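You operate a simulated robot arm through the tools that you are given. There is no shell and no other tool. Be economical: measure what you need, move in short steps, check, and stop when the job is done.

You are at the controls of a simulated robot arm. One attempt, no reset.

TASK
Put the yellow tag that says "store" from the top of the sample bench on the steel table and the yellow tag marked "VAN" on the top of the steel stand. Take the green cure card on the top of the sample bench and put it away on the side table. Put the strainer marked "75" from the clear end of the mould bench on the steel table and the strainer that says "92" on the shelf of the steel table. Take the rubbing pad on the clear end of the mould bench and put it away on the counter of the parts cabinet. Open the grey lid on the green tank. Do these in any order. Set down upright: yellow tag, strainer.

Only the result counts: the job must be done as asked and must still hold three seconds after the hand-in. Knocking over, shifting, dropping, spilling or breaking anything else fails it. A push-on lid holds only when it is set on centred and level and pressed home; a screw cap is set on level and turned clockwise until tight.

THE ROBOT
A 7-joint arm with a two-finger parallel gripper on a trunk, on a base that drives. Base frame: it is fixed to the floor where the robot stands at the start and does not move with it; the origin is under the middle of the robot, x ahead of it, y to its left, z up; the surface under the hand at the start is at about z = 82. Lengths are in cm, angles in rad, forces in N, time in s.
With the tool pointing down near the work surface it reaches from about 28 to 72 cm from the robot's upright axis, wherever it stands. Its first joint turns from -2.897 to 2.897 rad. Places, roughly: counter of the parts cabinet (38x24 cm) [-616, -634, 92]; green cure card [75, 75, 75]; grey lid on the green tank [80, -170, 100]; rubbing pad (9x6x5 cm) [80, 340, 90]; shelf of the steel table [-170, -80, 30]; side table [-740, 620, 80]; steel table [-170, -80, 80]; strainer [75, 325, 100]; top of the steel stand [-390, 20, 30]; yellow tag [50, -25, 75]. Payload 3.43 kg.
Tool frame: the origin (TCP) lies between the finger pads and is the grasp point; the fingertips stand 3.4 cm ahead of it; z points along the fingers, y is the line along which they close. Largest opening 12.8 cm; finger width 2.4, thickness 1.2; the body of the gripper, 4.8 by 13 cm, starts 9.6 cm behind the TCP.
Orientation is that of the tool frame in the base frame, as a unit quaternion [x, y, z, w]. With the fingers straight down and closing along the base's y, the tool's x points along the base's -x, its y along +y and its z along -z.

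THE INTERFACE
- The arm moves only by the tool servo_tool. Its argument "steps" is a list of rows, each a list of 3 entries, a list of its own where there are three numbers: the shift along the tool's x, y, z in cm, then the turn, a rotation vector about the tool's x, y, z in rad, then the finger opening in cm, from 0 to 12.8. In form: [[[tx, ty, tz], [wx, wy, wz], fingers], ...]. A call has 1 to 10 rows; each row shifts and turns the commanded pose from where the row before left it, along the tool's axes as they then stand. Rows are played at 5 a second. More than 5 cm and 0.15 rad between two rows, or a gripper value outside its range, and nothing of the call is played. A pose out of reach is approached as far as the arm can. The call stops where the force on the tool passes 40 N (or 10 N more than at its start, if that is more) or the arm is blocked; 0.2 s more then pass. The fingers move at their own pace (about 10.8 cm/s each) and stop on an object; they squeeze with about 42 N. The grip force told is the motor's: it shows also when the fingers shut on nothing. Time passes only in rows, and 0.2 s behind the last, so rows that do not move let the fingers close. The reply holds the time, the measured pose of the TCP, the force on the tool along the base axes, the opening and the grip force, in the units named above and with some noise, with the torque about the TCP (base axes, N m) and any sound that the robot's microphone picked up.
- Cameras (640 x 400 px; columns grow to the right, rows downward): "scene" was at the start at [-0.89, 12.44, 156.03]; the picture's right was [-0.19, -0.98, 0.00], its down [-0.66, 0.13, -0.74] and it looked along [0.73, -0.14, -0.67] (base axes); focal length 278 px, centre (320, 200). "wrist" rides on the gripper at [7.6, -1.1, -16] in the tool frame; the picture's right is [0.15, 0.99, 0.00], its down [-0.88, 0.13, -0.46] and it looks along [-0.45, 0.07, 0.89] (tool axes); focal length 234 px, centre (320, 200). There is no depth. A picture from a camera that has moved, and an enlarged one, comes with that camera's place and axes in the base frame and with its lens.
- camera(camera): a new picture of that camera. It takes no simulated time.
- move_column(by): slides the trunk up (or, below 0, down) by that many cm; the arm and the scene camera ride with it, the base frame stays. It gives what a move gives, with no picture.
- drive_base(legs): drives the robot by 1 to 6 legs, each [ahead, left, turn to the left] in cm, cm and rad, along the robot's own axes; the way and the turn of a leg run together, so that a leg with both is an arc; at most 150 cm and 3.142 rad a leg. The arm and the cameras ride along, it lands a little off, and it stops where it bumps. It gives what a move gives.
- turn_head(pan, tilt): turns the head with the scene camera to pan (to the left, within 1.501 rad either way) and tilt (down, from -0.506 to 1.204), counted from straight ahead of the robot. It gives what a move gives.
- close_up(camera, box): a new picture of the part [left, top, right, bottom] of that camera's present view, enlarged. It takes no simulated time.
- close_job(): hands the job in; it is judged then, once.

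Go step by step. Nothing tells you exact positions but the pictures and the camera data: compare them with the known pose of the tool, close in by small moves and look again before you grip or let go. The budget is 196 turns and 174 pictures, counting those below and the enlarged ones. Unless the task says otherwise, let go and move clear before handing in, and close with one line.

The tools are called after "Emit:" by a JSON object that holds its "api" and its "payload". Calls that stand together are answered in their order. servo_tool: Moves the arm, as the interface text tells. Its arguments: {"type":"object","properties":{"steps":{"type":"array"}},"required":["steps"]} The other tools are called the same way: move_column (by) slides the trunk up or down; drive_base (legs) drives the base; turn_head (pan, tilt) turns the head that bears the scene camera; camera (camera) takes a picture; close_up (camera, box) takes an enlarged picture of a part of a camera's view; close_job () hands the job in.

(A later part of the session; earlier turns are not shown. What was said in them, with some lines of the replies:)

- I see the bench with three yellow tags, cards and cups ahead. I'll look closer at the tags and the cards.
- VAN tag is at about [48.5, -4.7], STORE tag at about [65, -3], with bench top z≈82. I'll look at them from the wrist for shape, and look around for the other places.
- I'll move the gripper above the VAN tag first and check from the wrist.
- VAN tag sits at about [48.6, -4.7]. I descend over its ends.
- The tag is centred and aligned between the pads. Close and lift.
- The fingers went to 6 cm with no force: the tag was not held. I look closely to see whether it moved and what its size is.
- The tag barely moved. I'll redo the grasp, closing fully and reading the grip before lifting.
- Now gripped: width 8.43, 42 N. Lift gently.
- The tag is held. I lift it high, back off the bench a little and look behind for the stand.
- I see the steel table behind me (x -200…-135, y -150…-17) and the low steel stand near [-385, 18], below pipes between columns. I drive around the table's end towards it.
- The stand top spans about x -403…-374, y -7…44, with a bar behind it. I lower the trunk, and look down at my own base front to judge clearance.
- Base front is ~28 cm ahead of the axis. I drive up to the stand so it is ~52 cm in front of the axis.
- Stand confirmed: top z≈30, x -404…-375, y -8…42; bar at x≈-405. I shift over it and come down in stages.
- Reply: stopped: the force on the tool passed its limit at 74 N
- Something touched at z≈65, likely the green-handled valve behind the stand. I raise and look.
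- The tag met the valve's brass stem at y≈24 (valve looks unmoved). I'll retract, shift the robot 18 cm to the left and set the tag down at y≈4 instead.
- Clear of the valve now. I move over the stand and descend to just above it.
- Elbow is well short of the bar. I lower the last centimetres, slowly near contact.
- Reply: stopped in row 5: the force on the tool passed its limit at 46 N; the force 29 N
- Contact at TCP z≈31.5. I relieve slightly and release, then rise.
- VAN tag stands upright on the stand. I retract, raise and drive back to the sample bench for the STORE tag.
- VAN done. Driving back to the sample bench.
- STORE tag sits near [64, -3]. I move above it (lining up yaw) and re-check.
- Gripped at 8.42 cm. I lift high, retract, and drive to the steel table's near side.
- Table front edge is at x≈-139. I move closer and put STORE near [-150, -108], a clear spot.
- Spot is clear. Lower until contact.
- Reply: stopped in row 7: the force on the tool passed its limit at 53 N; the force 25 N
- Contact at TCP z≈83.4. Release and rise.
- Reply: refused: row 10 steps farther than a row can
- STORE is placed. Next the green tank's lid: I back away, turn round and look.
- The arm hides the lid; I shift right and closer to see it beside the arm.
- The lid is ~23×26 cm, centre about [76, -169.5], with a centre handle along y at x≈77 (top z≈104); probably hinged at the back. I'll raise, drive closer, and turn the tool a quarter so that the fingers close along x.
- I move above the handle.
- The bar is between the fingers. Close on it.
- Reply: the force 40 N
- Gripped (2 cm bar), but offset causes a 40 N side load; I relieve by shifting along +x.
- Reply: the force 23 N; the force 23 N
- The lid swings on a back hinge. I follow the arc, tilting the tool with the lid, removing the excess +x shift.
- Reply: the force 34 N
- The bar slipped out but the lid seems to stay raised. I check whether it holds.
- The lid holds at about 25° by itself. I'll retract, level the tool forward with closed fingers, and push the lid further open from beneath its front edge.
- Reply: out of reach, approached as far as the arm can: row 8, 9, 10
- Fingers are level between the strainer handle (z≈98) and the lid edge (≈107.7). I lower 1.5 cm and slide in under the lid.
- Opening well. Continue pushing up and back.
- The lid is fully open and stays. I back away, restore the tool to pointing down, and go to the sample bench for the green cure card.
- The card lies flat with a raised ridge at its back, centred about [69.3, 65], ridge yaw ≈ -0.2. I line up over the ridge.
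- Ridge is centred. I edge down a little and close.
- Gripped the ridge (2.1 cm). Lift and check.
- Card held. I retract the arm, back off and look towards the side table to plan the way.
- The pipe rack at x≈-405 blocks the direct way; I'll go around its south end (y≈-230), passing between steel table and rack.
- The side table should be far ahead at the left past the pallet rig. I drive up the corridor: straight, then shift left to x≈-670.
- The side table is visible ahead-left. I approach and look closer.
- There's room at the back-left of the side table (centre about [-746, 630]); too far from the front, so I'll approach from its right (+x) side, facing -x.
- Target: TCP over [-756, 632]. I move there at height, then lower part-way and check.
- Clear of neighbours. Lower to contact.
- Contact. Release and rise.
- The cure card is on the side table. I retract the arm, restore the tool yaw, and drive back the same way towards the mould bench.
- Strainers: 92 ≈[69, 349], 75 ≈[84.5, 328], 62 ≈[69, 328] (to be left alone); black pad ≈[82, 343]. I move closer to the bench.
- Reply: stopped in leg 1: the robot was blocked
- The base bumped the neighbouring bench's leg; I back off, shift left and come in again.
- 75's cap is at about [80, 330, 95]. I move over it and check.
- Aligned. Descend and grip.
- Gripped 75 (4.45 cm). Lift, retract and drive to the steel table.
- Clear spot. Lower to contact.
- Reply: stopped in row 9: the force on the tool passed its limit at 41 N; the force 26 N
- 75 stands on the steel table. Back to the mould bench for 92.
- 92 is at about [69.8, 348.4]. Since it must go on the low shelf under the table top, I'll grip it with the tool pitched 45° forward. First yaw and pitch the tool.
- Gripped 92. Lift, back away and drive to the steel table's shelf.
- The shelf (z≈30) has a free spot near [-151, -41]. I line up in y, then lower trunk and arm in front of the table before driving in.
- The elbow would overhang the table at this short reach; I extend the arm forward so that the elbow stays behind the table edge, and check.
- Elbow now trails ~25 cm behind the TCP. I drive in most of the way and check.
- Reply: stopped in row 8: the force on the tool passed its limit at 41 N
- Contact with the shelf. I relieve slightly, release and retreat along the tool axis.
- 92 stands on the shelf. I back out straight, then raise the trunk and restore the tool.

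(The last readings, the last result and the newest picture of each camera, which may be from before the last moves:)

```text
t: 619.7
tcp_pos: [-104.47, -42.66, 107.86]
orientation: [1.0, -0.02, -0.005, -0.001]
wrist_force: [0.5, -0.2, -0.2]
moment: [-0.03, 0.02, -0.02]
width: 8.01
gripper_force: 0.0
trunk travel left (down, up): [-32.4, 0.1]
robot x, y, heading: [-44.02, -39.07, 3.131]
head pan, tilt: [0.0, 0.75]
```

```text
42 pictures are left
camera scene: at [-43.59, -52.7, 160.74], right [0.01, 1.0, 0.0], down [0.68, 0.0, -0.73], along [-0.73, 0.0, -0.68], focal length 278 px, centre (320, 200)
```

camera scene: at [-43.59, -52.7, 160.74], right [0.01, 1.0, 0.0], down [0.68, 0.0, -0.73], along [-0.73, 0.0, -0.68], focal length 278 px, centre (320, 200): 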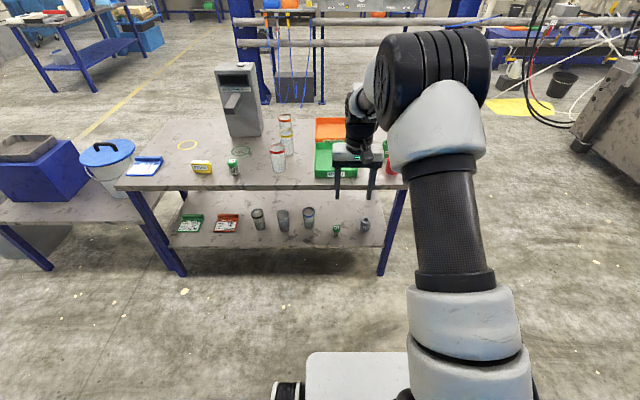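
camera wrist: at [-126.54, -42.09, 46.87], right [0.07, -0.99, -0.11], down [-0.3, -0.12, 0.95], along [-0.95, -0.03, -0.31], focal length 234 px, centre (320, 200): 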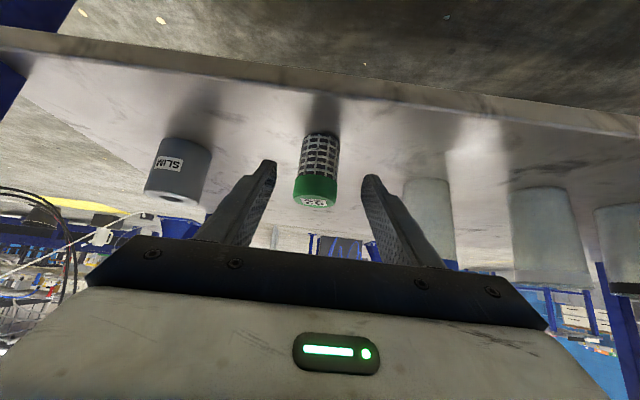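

All three items on the steel table are in place. Now to the mould bench for the rubbing pad.

Emit:
{"api": "servo_tool", "payload": {"steps": [[[4.8, 0, 0], [0, 0, 0], 12.8], [[4.8, 0, 0], [0, 0, 0], 12.8], [[4.8, 0, 0], [0, 0, 0], 12.8], [[0, 0, 0], [0, 0, 0], 12.8]]}}

Emit:
{"api": "drive_base", "payload": {"legs": [[0, 0, -1.56], [150, 0, 0], [150, 0, 0], [83, 0, 0], [0, 0, -1.571], [48, 0, 0]]}}

Emit:
{"api": "turn_head", "payload": {"pan": -0.05, "tilt": 0.9}}

Emit:
{"api": "camera", "payload": {"camera": "scene"}}

Emit:
{"api": "camera", "payload": {"camera": "wrist"}}

```text
t: 620.7
tcp_pos: [-90.12, -43.18, 107.93]
orientation: [1.0, -0.019, -0.004, 0.0]
wrist_force: [0.3, 0.0, -0.2]
moment: [-0.03, 0.02, -0.02]
width: 12.78
gripper_force: 0.1
trunk travel left (down, up): [-32.4, 0.1]
robot x, y, heading: [-44.05, -38.89, 3.134]
head pan, tilt: [0.0, 0.75]
```

```text
t: 649.5
tcp_pos: [44.81, 351.33, 107.97]
orientation: [0.01, 1.0, -0.001, 0.005]
wrist_force: [0.0, 0.3, -0.2]
moment: [-0.01, 0.04, -0.01]
width: 12.8
gripper_force: 0.2
trunk travel left (down, up): [-32.4, 0.1]
robot x, y, heading: [-1.11, 346.1, 0.012]
head pan, tilt: [0.0, 0.75]
```

```text
t: 650.2
tcp_pos: [44.73, 351.19, 107.88]
orientation: [0.01, 1.0, -0.001, 0.004]
wrist_force: [0.3, -0.6, 0.7]
moment: [0.01, 0.03, 0.01]
width: 12.77
gripper_force: 0.0
trunk travel left (down, up): [-32.4, 0.1]
robot x, y, heading: [-1.27, 346.11, 0.018]
head pan, tilt: [-0.051, 0.901]
```

```text
41 pictures are left
camera scene: at [-2.86, 359.42, 159.55], right [-0.04, -1.0, 0.0], down [-0.78, 0.03, -0.62], along [0.62, -0.02, -0.78], focal length 278 px, centre (320, 200)
```

scene: 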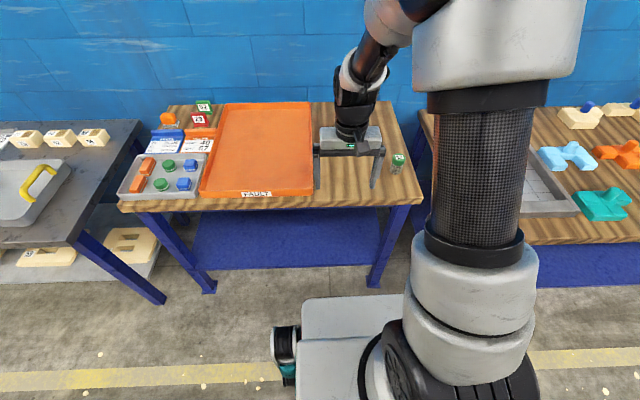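

```text
40 pictures are left
camera wrist: at [37.13, 350.42, 123.86], right [-0.13, 0.99, 0.0], down [0.88, 0.12, 0.46], along [0.46, 0.06, -0.89], focal length 234 px, centre (320, 200)
```

wrist: 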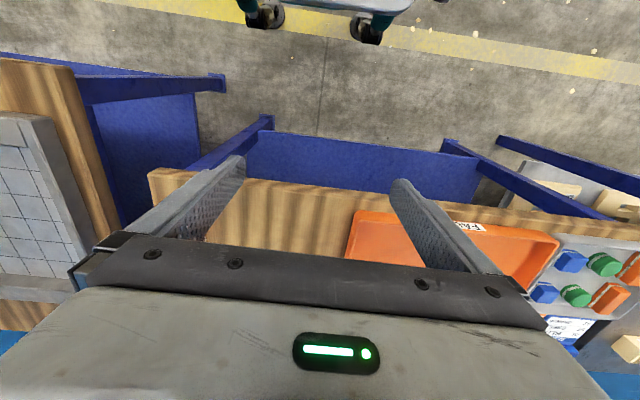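

Emit:
{"api": "drive_base", "payload": {"legs": [[20, -2, -0.015]]}}

Emit:
{"api": "servo_tool", "payload": {"steps": [[[-3.7, -1.7, 0], [0, 0, 0], 12.8], [[-3.7, -1.7, 0], [0, 0, 0], 12.8], [[-3.7, -1.7, 0], [0, 0, 0], 12.8], [[-3.7, -1.7, 0], [0, 0, 0], 12.8], [[0, 0, 3], [0, 0, 0], 12.8], [[0, 0, 0], [0, 0, 0], 12.8]]}}

Emit:
{"api": "camera", "payload": {"camera": "wrist"}}

Emit:
{"api": "close_up", "payload": {"camera": "scene", "box": [280, 110, 440, 230]}}

```text
t: 651.8
tcp_pos: [64.79, 348.64, 107.84]
orientation: [0.015, 1.0, -0.001, 0.004]
wrist_force: [0.7, -1.1, -0.3]
moment: [0.02, 0.0, 0.0]
width: 12.82
gripper_force: 0.0
trunk travel left (down, up): [-32.4, 0.1]
robot x, y, heading: [18.64, 343.8, -0.001]
head pan, tilt: [-0.051, 0.901]
```

```text
t: 653.2
tcp_pos: [79.29, 341.4, 105.06]
orientation: [0.016, 1.0, -0.001, 0.004]
wrist_force: [-0.1, 0.3, -1.0]
moment: [0.01, -0.04, -0.04]
width: 12.79
gripper_force: 0.1
trunk travel left (down, up): [-32.4, 0.1]
robot x, y, heading: [18.71, 343.82, 0.004]
head pan, tilt: [-0.051, 0.901]
```

```text
39 pictures are left
camera wrist: at [71.52, 340.73, 120.99], right [-0.11, 0.99, 0.0], down [0.88, 0.1, 0.46], along [0.46, 0.05, -0.89], focal length 234 px, centre (320, 200)
```

wrist: 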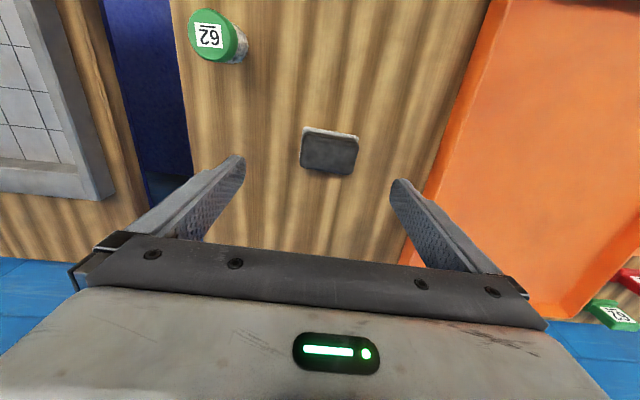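

```text
3.33 times, centred on (360, 170) of scene
camera zoom: at [17.1, 357.61, 159.55], right [-0.05, -1.0, 0.0], down [-0.78, 0.04, -0.62], along [0.62, -0.03, -0.78], focal length 925 px, centre (187, 300)
```

zoom: 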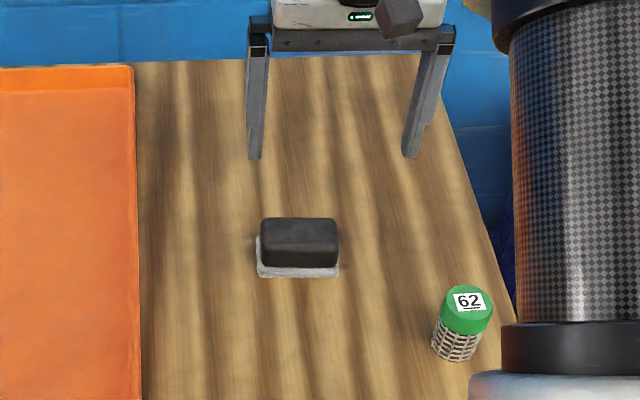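

Pad centre ≈[80.2, 343.1], aligned. Descend over its ends and grip.

Emit:
{"api": "servo_tool", "payload": {"steps": [[[-0.9, 1.7, 3], [0, 0, 0], 12.5], [[0, 0, 5], [0, 0, 0], 12.5], [[0, 0, 4], [0, 0, 0], 12.5], [[0, 0, 2.5], [0, 0, 0], 12.5], [[0, 0, 1.4], [0, 0, 0], 12.5], [[0, 0, 0], [0, 0, 0], 12.5]]}}

Emit:
{"api": "camera", "payload": {"camera": "wrist"}}

```text
t: 654.6
tcp_pos: [80.37, 343.43, 89.08]
orientation: [0.015, 1.0, 0.0, 0.004]
wrist_force: [-0.8, -0.1, 0.2]
moment: [-0.01, 0.0, 0.0]
width: 12.5
gripper_force: 0.0
trunk travel left (down, up): [-32.4, 0.1]
robot x, y, heading: [18.56, 344.13, 0.002]
head pan, tilt: [-0.051, 0.901]
```

```text
37 pictures are left
camera wrist: at [72.61, 342.64, 105.03], right [-0.12, 0.99, 0.0], down [0.88, 0.1, 0.46], along [0.46, 0.05, -0.89], focal length 234 px, centre (320, 200)
```

wrist: 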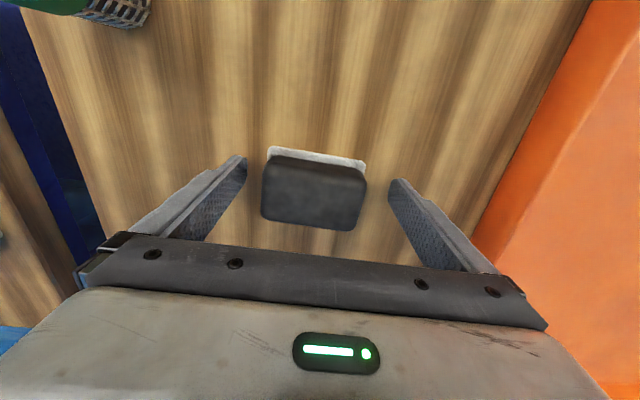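

Emit:
{"api": "servo_tool", "payload": {"steps": [[[0, 0, 0], [0, 0, 0], 0], [[0, 0, 0], [0, 0, 0], 0], [[0, 0, 0], [0, 0, 0], 0], [[0, 0, 0], [0, 0, 0], 0], [[0, 0, -0.7], [0, 0, 0], 0], [[0, 0, -3], [0, 0, 0], 0], [[0, 0, -5], [0, 0, 0], 0], [[0, 0, -5], [0, 0, 0], 0], [[0, 0, -5], [0, 0, 0], 0], [[0, 0, 0], [0, 0, 0], 0]]}}

Emit:
{"api": "camera", "payload": {"camera": "wrist"}}

```text
t: 656.8
tcp_pos: [80.07, 343.3, 107.94]
orientation: [0.015, 1.0, -0.001, 0.003]
wrist_force: [1.0, 0.2, -0.8]
moment: [-0.01, 0.0, 0.04]
width: 8.37
gripper_force: 41.9
trunk travel left (down, up): [-32.4, 0.1]
robot x, y, heading: [18.82, 344.0, -0.002]
head pan, tilt: [-0.051, 0.901]
```

```text
36 pictures are left
camera wrist: at [72.37, 342.56, 123.88], right [-0.12, 0.99, 0.0], down [0.88, 0.1, 0.46], along [0.46, 0.05, -0.89], focal length 234 px, centre (320, 200)
```

wrist: 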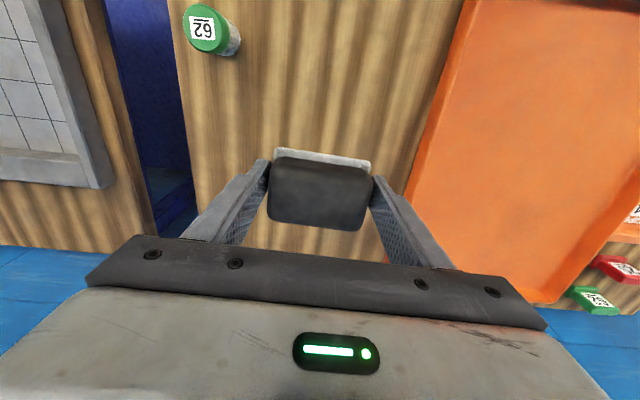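

Pad held. I retract and start the way to the parts cabinet, by the lane west of the steel table.

Emit:
{"api": "servo_tool", "payload": {"steps": [[[4.5, 0, -0.5], [0, 0, 0], 0], [[4.5, 0, -0.5], [0, 0, 0], 0], [[4.5, 0, -0.5], [0, 0, 0], 0], [[2.5, 0, 0], [0, 0, 0], 0], [[0, 0, 0], [0, 0, 0], 0]]}}

Emit:
{"api": "drive_base", "payload": {"legs": [[-62, 0, 0], [0, 0, -1.571], [150, 0, 0], [94, 0, 0], [0, 0, -1.571], [130, 0, 0]]}}

Emit:
{"api": "drive_base", "payload": {"legs": [[130, 30, 0], [0, 0, 1.571], [150, 0, 0], [145, 0, 0]]}}

Emit:
{"api": "turn_head", "payload": {"pan": -0.3, "tilt": 0.3}}

Emit:
{"api": "camera", "payload": {"camera": "scene"}}

```text
t: 658.0
tcp_pos: [64.27, 343.52, 109.28]
orientation: [0.016, 1.0, -0.001, 0.004]
wrist_force: [0.4, -0.4, 0.1]
moment: [0.03, 0.03, -0.04]
width: 8.42
gripper_force: 41.7
trunk travel left (down, up): [-32.4, 0.1]
robot x, y, heading: [18.71, 344.12, 0.005]
head pan, tilt: [-0.051, 0.901]
```

```text
t: 686.8
tcp_pos: [-224.75, 101.61, 109.26]
orientation: [1.0, -0.007, -0.004, -0.001]
wrist_force: [-0.2, 0.6, -0.8]
moment: [-0.02, -0.03, 0.02]
width: 8.4
gripper_force: 41.8
trunk travel left (down, up): [-32.4, 0.1]
robot x, y, heading: [-179.07, 101.89, -3.122]
head pan, tilt: [-0.051, 0.901]
```

```text
t: 711.3
tcp_pos: [-299.35, -267.73, 109.28]
orientation: [0.699, 0.715, -0.004, 0.003]
wrist_force: [1.0, 0.6, 0.1]
moment: [0.04, -0.01, -0.01]
width: 8.4
gripper_force: 41.6
trunk travel left (down, up): [-32.4, 0.1]
robot x, y, heading: [-301.11, -222.6, -1.518]
head pan, tilt: [-0.051, 0.901]
```

```text
t: 712.3
tcp_pos: [-299.41, -267.74, 109.26]
orientation: [0.699, 0.715, -0.003, 0.003]
wrist_force: [-0.2, 0.2, -1.8]
moment: [0.01, -0.01, -0.01]
width: 8.4
gripper_force: 41.9
trunk travel left (down, up): [-32.4, 0.1]
robot x, y, heading: [-301.31, -222.24, -1.514]
head pan, tilt: [-0.3, 0.3]
```

```text
35 pictures are left
camera scene: at [-290.2, -221.5, 164.77], right [-0.97, 0.24, 0.0], down [0.07, 0.29, -0.95], along [-0.23, -0.93, -0.3], focal length 278 px, centre (320, 200)
```

scene: 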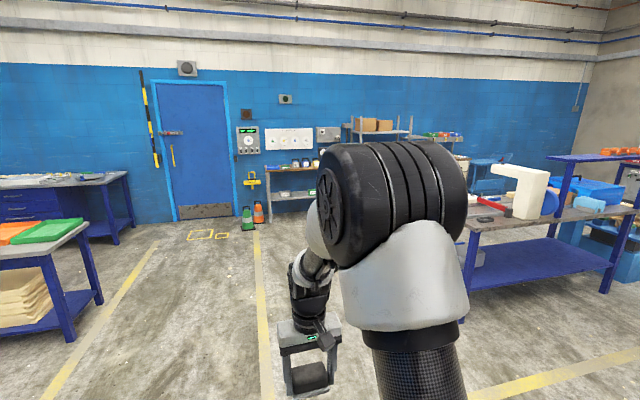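

Emit:
{"api": "drive_base", "payload": {"legs": [[0, 0, -0.057], [150, 0, 0], [148, 0, 0], [0, 0, -1.571], [130, 0, 0]]}}

Emit:
{"api": "turn_head", "payload": {"pan": 0.4, "tilt": 0.4}}

Emit:
{"api": "camera", "payload": {"camera": "scene"}}

```text
t: 737.0
tcp_pos: [-485.21, -516.38, 109.28]
orientation: [1.0, -0.021, -0.004, -0.001]
wrist_force: [0.0, 0.9, -1.8]
moment: [-0.01, 0.0, -0.02]
width: 8.4
gripper_force: 42.2
trunk travel left (down, up): [-32.4, 0.1]
robot x, y, heading: [-439.31, -517.41, 3.133]
head pan, tilt: [-0.3, 0.3]
```

```text
t: 738.1
tcp_pos: [-485.12, -516.42, 109.38]
orientation: [1.0, -0.022, -0.004, -0.001]
wrist_force: [-0.7, 0.3, 0.1]
moment: [0.03, -0.01, 0.02]
width: 8.38
gripper_force: 41.9
trunk travel left (down, up): [-32.4, 0.1]
robot x, y, heading: [-439.73, -517.67, 3.135]
head pan, tilt: [0.4, 0.4]
```

```text
34 pictures are left
camera scene: at [-439.42, -535.03, 163.85], right [-0.38, 0.93, 0.0], down [0.36, 0.15, -0.92], along [-0.85, -0.35, -0.39], focal length 278 px, centre (320, 200)
```

scene: 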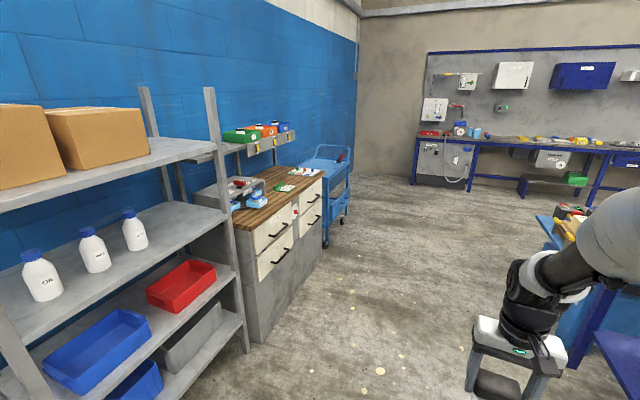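

Emit:
{"api": "close_up", "payload": {"camera": "scene", "box": [195, 115, 355, 235]}}

```text
3.33 times, centred on (275, 175) of scene
camera zoom: at [-439.42, -535.03, 163.85], right [-0.38, 0.93, 0.0], down [0.36, 0.15, -0.92], along [-0.85, -0.35, -0.39], focal length 925 px, centre (470, 283)
```

zoom: 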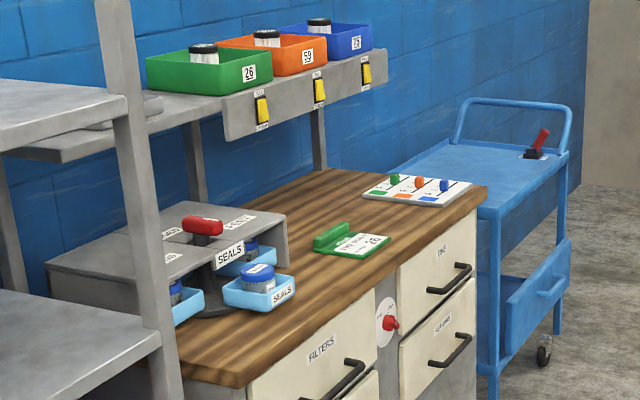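

The counter's free part is between the green and white cards, around [-627, -632]. I drive in front of the cabinet.

Emit:
{"api": "drive_base", "payload": {"legs": [[120, 0, 0], [55, 0, 0], [0, 0, 1.578], [35, 0, 0]]}}

Emit:
{"api": "turn_head", "payload": {"pan": -0.1, "tilt": 0.75}}

Emit:
{"api": "camera", "payload": {"camera": "scene"}}

Emit:
{"api": "camera", "payload": {"camera": "wrist"}}

```text
t: 752.5
tcp_pos: [-613.71, -593.98, 109.28]
orientation: [0.731, 0.683, -0.003, 0.003]
wrist_force: [0.2, -0.3, -1.9]
moment: [-0.02, -0.01, 0.03]
width: 8.4
gripper_force: 42.1
trunk travel left (down, up): [-32.4, 0.1]
robot x, y, heading: [-611.69, -548.47, -1.6]
head pan, tilt: [0.4, 0.4]
```

```text
t: 753.4
tcp_pos: [-613.72, -594.02, 109.27]
orientation: [0.731, 0.683, -0.004, 0.002]
wrist_force: [0.0, -0.3, -1.2]
moment: [-0.02, 0.01, -0.03]
width: 8.42
gripper_force: 42.5
trunk travel left (down, up): [-32.4, 0.1]
robot x, y, heading: [-611.71, -548.24, -1.606]
head pan, tilt: [-0.099, 0.75]
```

```text
32 pictures are left
camera scene: at [-598.59, -548.06, 160.74], right [-0.99, 0.13, 0.0], down [0.09, 0.68, -0.73], along [-0.1, -0.73, -0.68], focal length 278 px, centre (320, 200)
```

scene: 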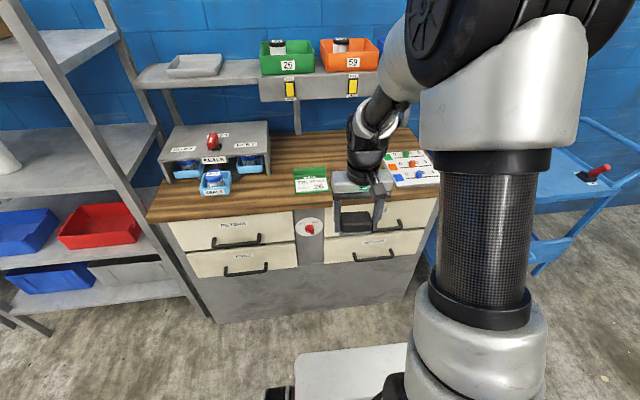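

```text
31 pictures are left
camera wrist: at [-614.27, -586.01, 125.22], right [1.0, 0.08, 0.0], down [0.07, -0.88, 0.46], along [0.03, -0.46, -0.89], focal length 234 px, centre (320, 200)
```

wrist: 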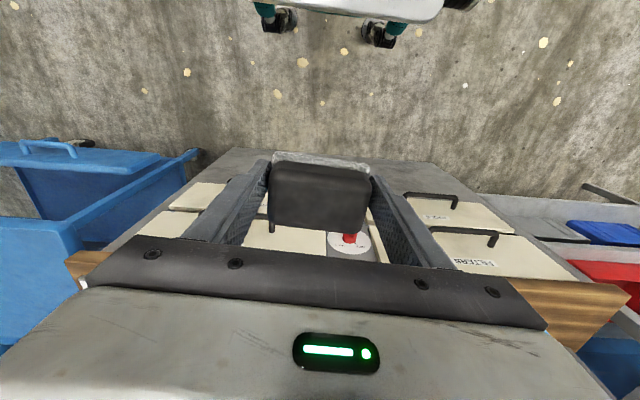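

The gap between the cards spans x -637…-612. I move in and bring the pad over [-625, -630].

Emit:
{"api": "drive_base", "payload": {"legs": [[18, -10, 0.035]]}}

Emit:
{"api": "servo_tool", "payload": {"steps": [[[-4.5, 0, 0], [0, 0, 0], 0], [[-4.5, 0, 0], [0, 0, 0], 0], [[-4.5, 0, 0], [0, 0, 0], 0], [[-4.0, 0, 0], [0, 0, 0], 0], [[0, 0, 2], [0, 0, 0], 0], [[0, 0, 0], [0, 0, 0], 0]]}}

Emit:
{"api": "camera", "payload": {"camera": "wrist"}}

Emit:
{"api": "camera", "payload": {"camera": "scene"}}

```text
t: 755.1
tcp_pos: [-622.58, -611.64, 109.33]
orientation: [0.719, 0.695, -0.003, 0.002]
wrist_force: [-0.3, -0.1, -1.0]
moment: [0.05, -0.01, -0.01]
width: 8.37
gripper_force: 41.9
trunk travel left (down, up): [-32.4, 0.1]
robot x, y, heading: [-622.08, -565.64, -1.573]
head pan, tilt: [-0.099, 0.75]
```

```text
t: 756.5
tcp_pos: [-623.34, -629.04, 107.48]
orientation: [0.719, 0.695, -0.004, 0.003]
wrist_force: [0.4, 0.0, -0.3]
moment: [0.01, 0.02, -0.03]
width: 8.39
gripper_force: 41.7
trunk travel left (down, up): [-32.4, 0.1]
robot x, y, heading: [-621.96, -565.65, -1.577]
head pan, tilt: [-0.099, 0.75]
```

```text
30 pictures are left
camera wrist: at [-624.09, -621.1, 123.49], right [0.99, 0.11, 0.0], down [0.1, -0.88, 0.46], along [0.05, -0.46, -0.89], focal length 234 px, centre (320, 200)
```

wrist: 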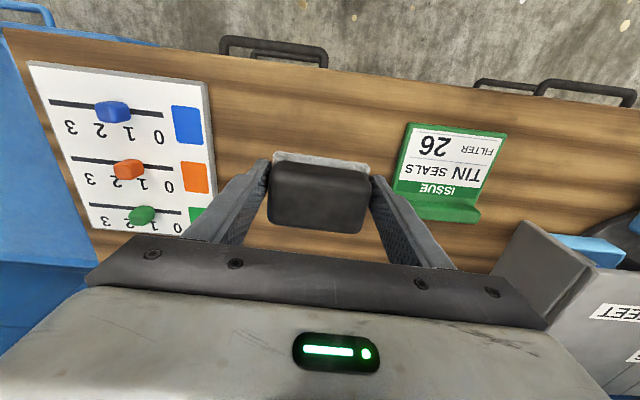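

```text
29 pictures are left
camera scene: at [-608.98, -565.25, 160.74], right [-0.99, 0.1, 0.0], down [0.07, 0.68, -0.73], along [-0.07, -0.73, -0.68], focal length 278 px, centre (320, 200)
```

scene: 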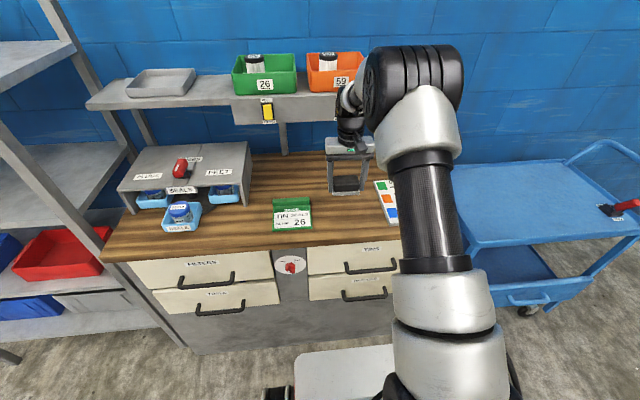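

Centred between the cards. Lower to contact.

Emit:
{"api": "servo_tool", "payload": {"steps": [[[-2, -1.2, 2], [0, 0, 0], 0], [[0, 0, 4], [0, 0, 0], 0], [[0, 0, 2.5], [0, 0, 0], 0], [[0, 0, 0.5], [0, 0, 0], 0], [[0, 0, 0.4], [0, 0, 0], 0], [[0, 0, 0.4], [0, 0, 0], 0], [[0, 0, 0.4], [0, 0, 0], 0], [[0, 0, 0.3], [0, 0, 0], 0], [[0, 0, 0.3], [0, 0, 0], 0], [[0, 0, 0], [0, 0, 0], 0]]}}

```text
t: 758.7
tcp_pos: [-624.54, -631.18, 96.6]
orientation: [0.719, 0.695, -0.004, 0.003]
wrist_force: [0.8, -0.1, -1.3]
moment: [0.0, -0.03, 0.0]
width: 8.38
gripper_force: 41.9
trunk travel left (down, up): [-32.4, 0.1]
robot x, y, heading: [-622.18, -565.86, -1.571]
head pan, tilt: [-0.099, 0.75]
```

Emit:
{"api": "servo_tool", "payload": {"steps": [[[0, 0, 0.3], [0, 0, 0], 0], [[0, 0, 0.3], [0, 0, 0], 0], [[0, 0, 0.3], [0, 0, 0], 0], [[0, 0, 0.3], [0, 0, 0], 0], [[0, 0, 0.3], [0, 0, 0], 0], [[0, 0, 0.3], [0, 0, 0], 0], [[0, 0, 0.3], [0, 0, 0], 0], [[0, 0, 0.3], [0, 0, 0], 0], [[0, 0, 0.3], [0, 0, 0], 0], [[0, 0, 0], [0, 0, 0], 0]]}}

Emit:
{"api": "camera", "payload": {"camera": "wrist"}}

```text
t: 759.8
tcp_pos: [-624.74, -631.34, 96.16]
orientation: [0.719, 0.695, -0.007, 0.006]
wrist_force: [0.8, 6.3, 18.0]
moment: [0.52, -0.18, 0.05]
width: 8.43
gripper_force: 42.3
trunk travel left (down, up): [-32.4, 0.1]
robot x, y, heading: [-622.25, -566.24, -1.574]
head pan, tilt: [-0.099, 0.75]
stopped in row 5: the force on the tool passed its limit at 43 N (the readings are from after the stop); the commanded pose is now the measured one
```

```text
28 pictures are left
camera wrist: at [-625.33, -623.29, 111.99], right [0.99, 0.11, 0.0], down [0.1, -0.88, 0.47], along [0.05, -0.47, -0.88], focal length 234 px, centre (320, 200)
```

wrist: 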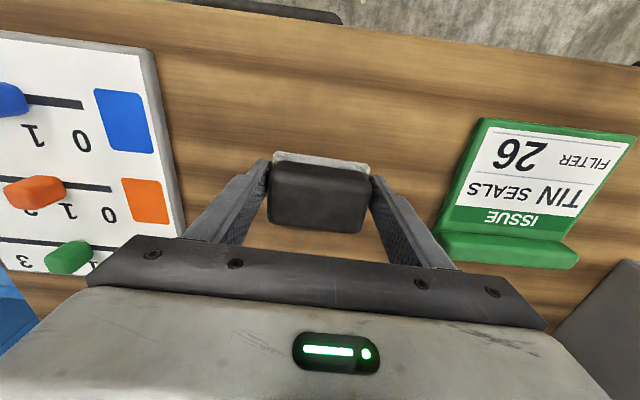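

Contact. Release and rise clear.

Emit:
{"api": "servo_tool", "payload": {"steps": [[[0, 0, -0.15], [0, 0, 0], 0], [[0, 0, 0], [0, 0, 0], 9.5], [[0, 0, 0], [0, 0, 0], 12], [[0, 0, 0], [0, 0, 0], 12], [[0, 0, -2], [0, 0, 0], 12], [[0, 0, -4], [0, 0, 0], 12], [[0, 0, -5], [0, 0, 0], 12], [[3, 0, -2], [0, 0, 0], 12], [[4.5, 0, 0], [0, 0, 0], 12], [[4.5, 0, 0], [0, 0, 0], 12]]}}

Emit:
{"api": "camera", "payload": {"camera": "wrist"}}

Emit:
{"api": "camera", "payload": {"camera": "scene"}}

```text
t: 762.0
tcp_pos: [-624.07, -619.16, 108.74]
orientation: [0.719, 0.695, -0.006, 0.003]
wrist_force: [-1.3, -1.0, 0.4]
moment: [0.01, 0.0, -0.02]
width: 12.01
gripper_force: 0.1
trunk travel left (down, up): [-32.4, 0.1]
robot x, y, heading: [-622.21, -566.08, -1.575]
head pan, tilt: [-0.099, 0.75]
```

```text
27 pictures are left
camera wrist: at [-624.86, -611.23, 124.62], right [0.99, 0.11, 0.0], down [0.1, -0.88, 0.47], along [0.05, -0.47, -0.88], focal length 234 px, centre (320, 200)
```

wrist: 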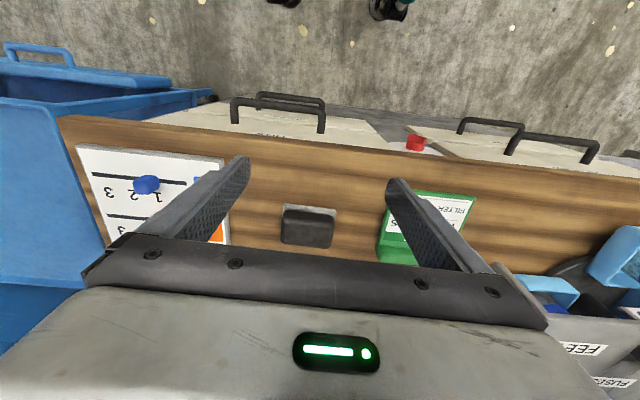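

```text
26 pictures are left
camera scene: at [-608.98, -565.18, 160.74], right [-0.99, 0.1, 0.0], down [0.07, 0.68, -0.73], along [-0.07, -0.73, -0.68], focal length 278 px, centre (320, 200)
```

scene: 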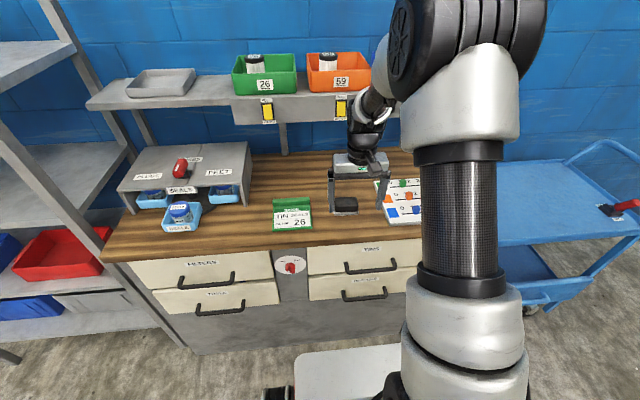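

The pad rests on the counter with the hand clear; I back off a little, and all the other tasks are done.

Emit:
{"api": "drive_base", "payload": {"legs": [[-25, 0, 0]]}}

Emit:
{"api": "close_job", "payload": {}}

```text
t: 763.8
tcp_pos: [-624.12, -594.38, 108.76]
orientation: [0.72, 0.694, -0.006, 0.004]
wrist_force: [-0.4, 0.2, 0.4]
moment: [-0.04, -0.02, 0.01]
width: 12.01
gripper_force: 0.1
trunk travel left (down, up): [-32.4, 0.1]
robot x, y, heading: [-621.96, -541.01, -1.576]
head pan, tilt: [-0.099, 0.75]
```

```text
The job is handed in.
```

I did all seven tasks and handed the job in: both tags, the cure card, both strainers and the rubbing pad are where you asked, and the green tank's lid is open. Along the way the held VAN tag touched the valve stem above the steel stand, and the base bumped a leg of the bench next to the mould bench. Neither looked moved or damaged.
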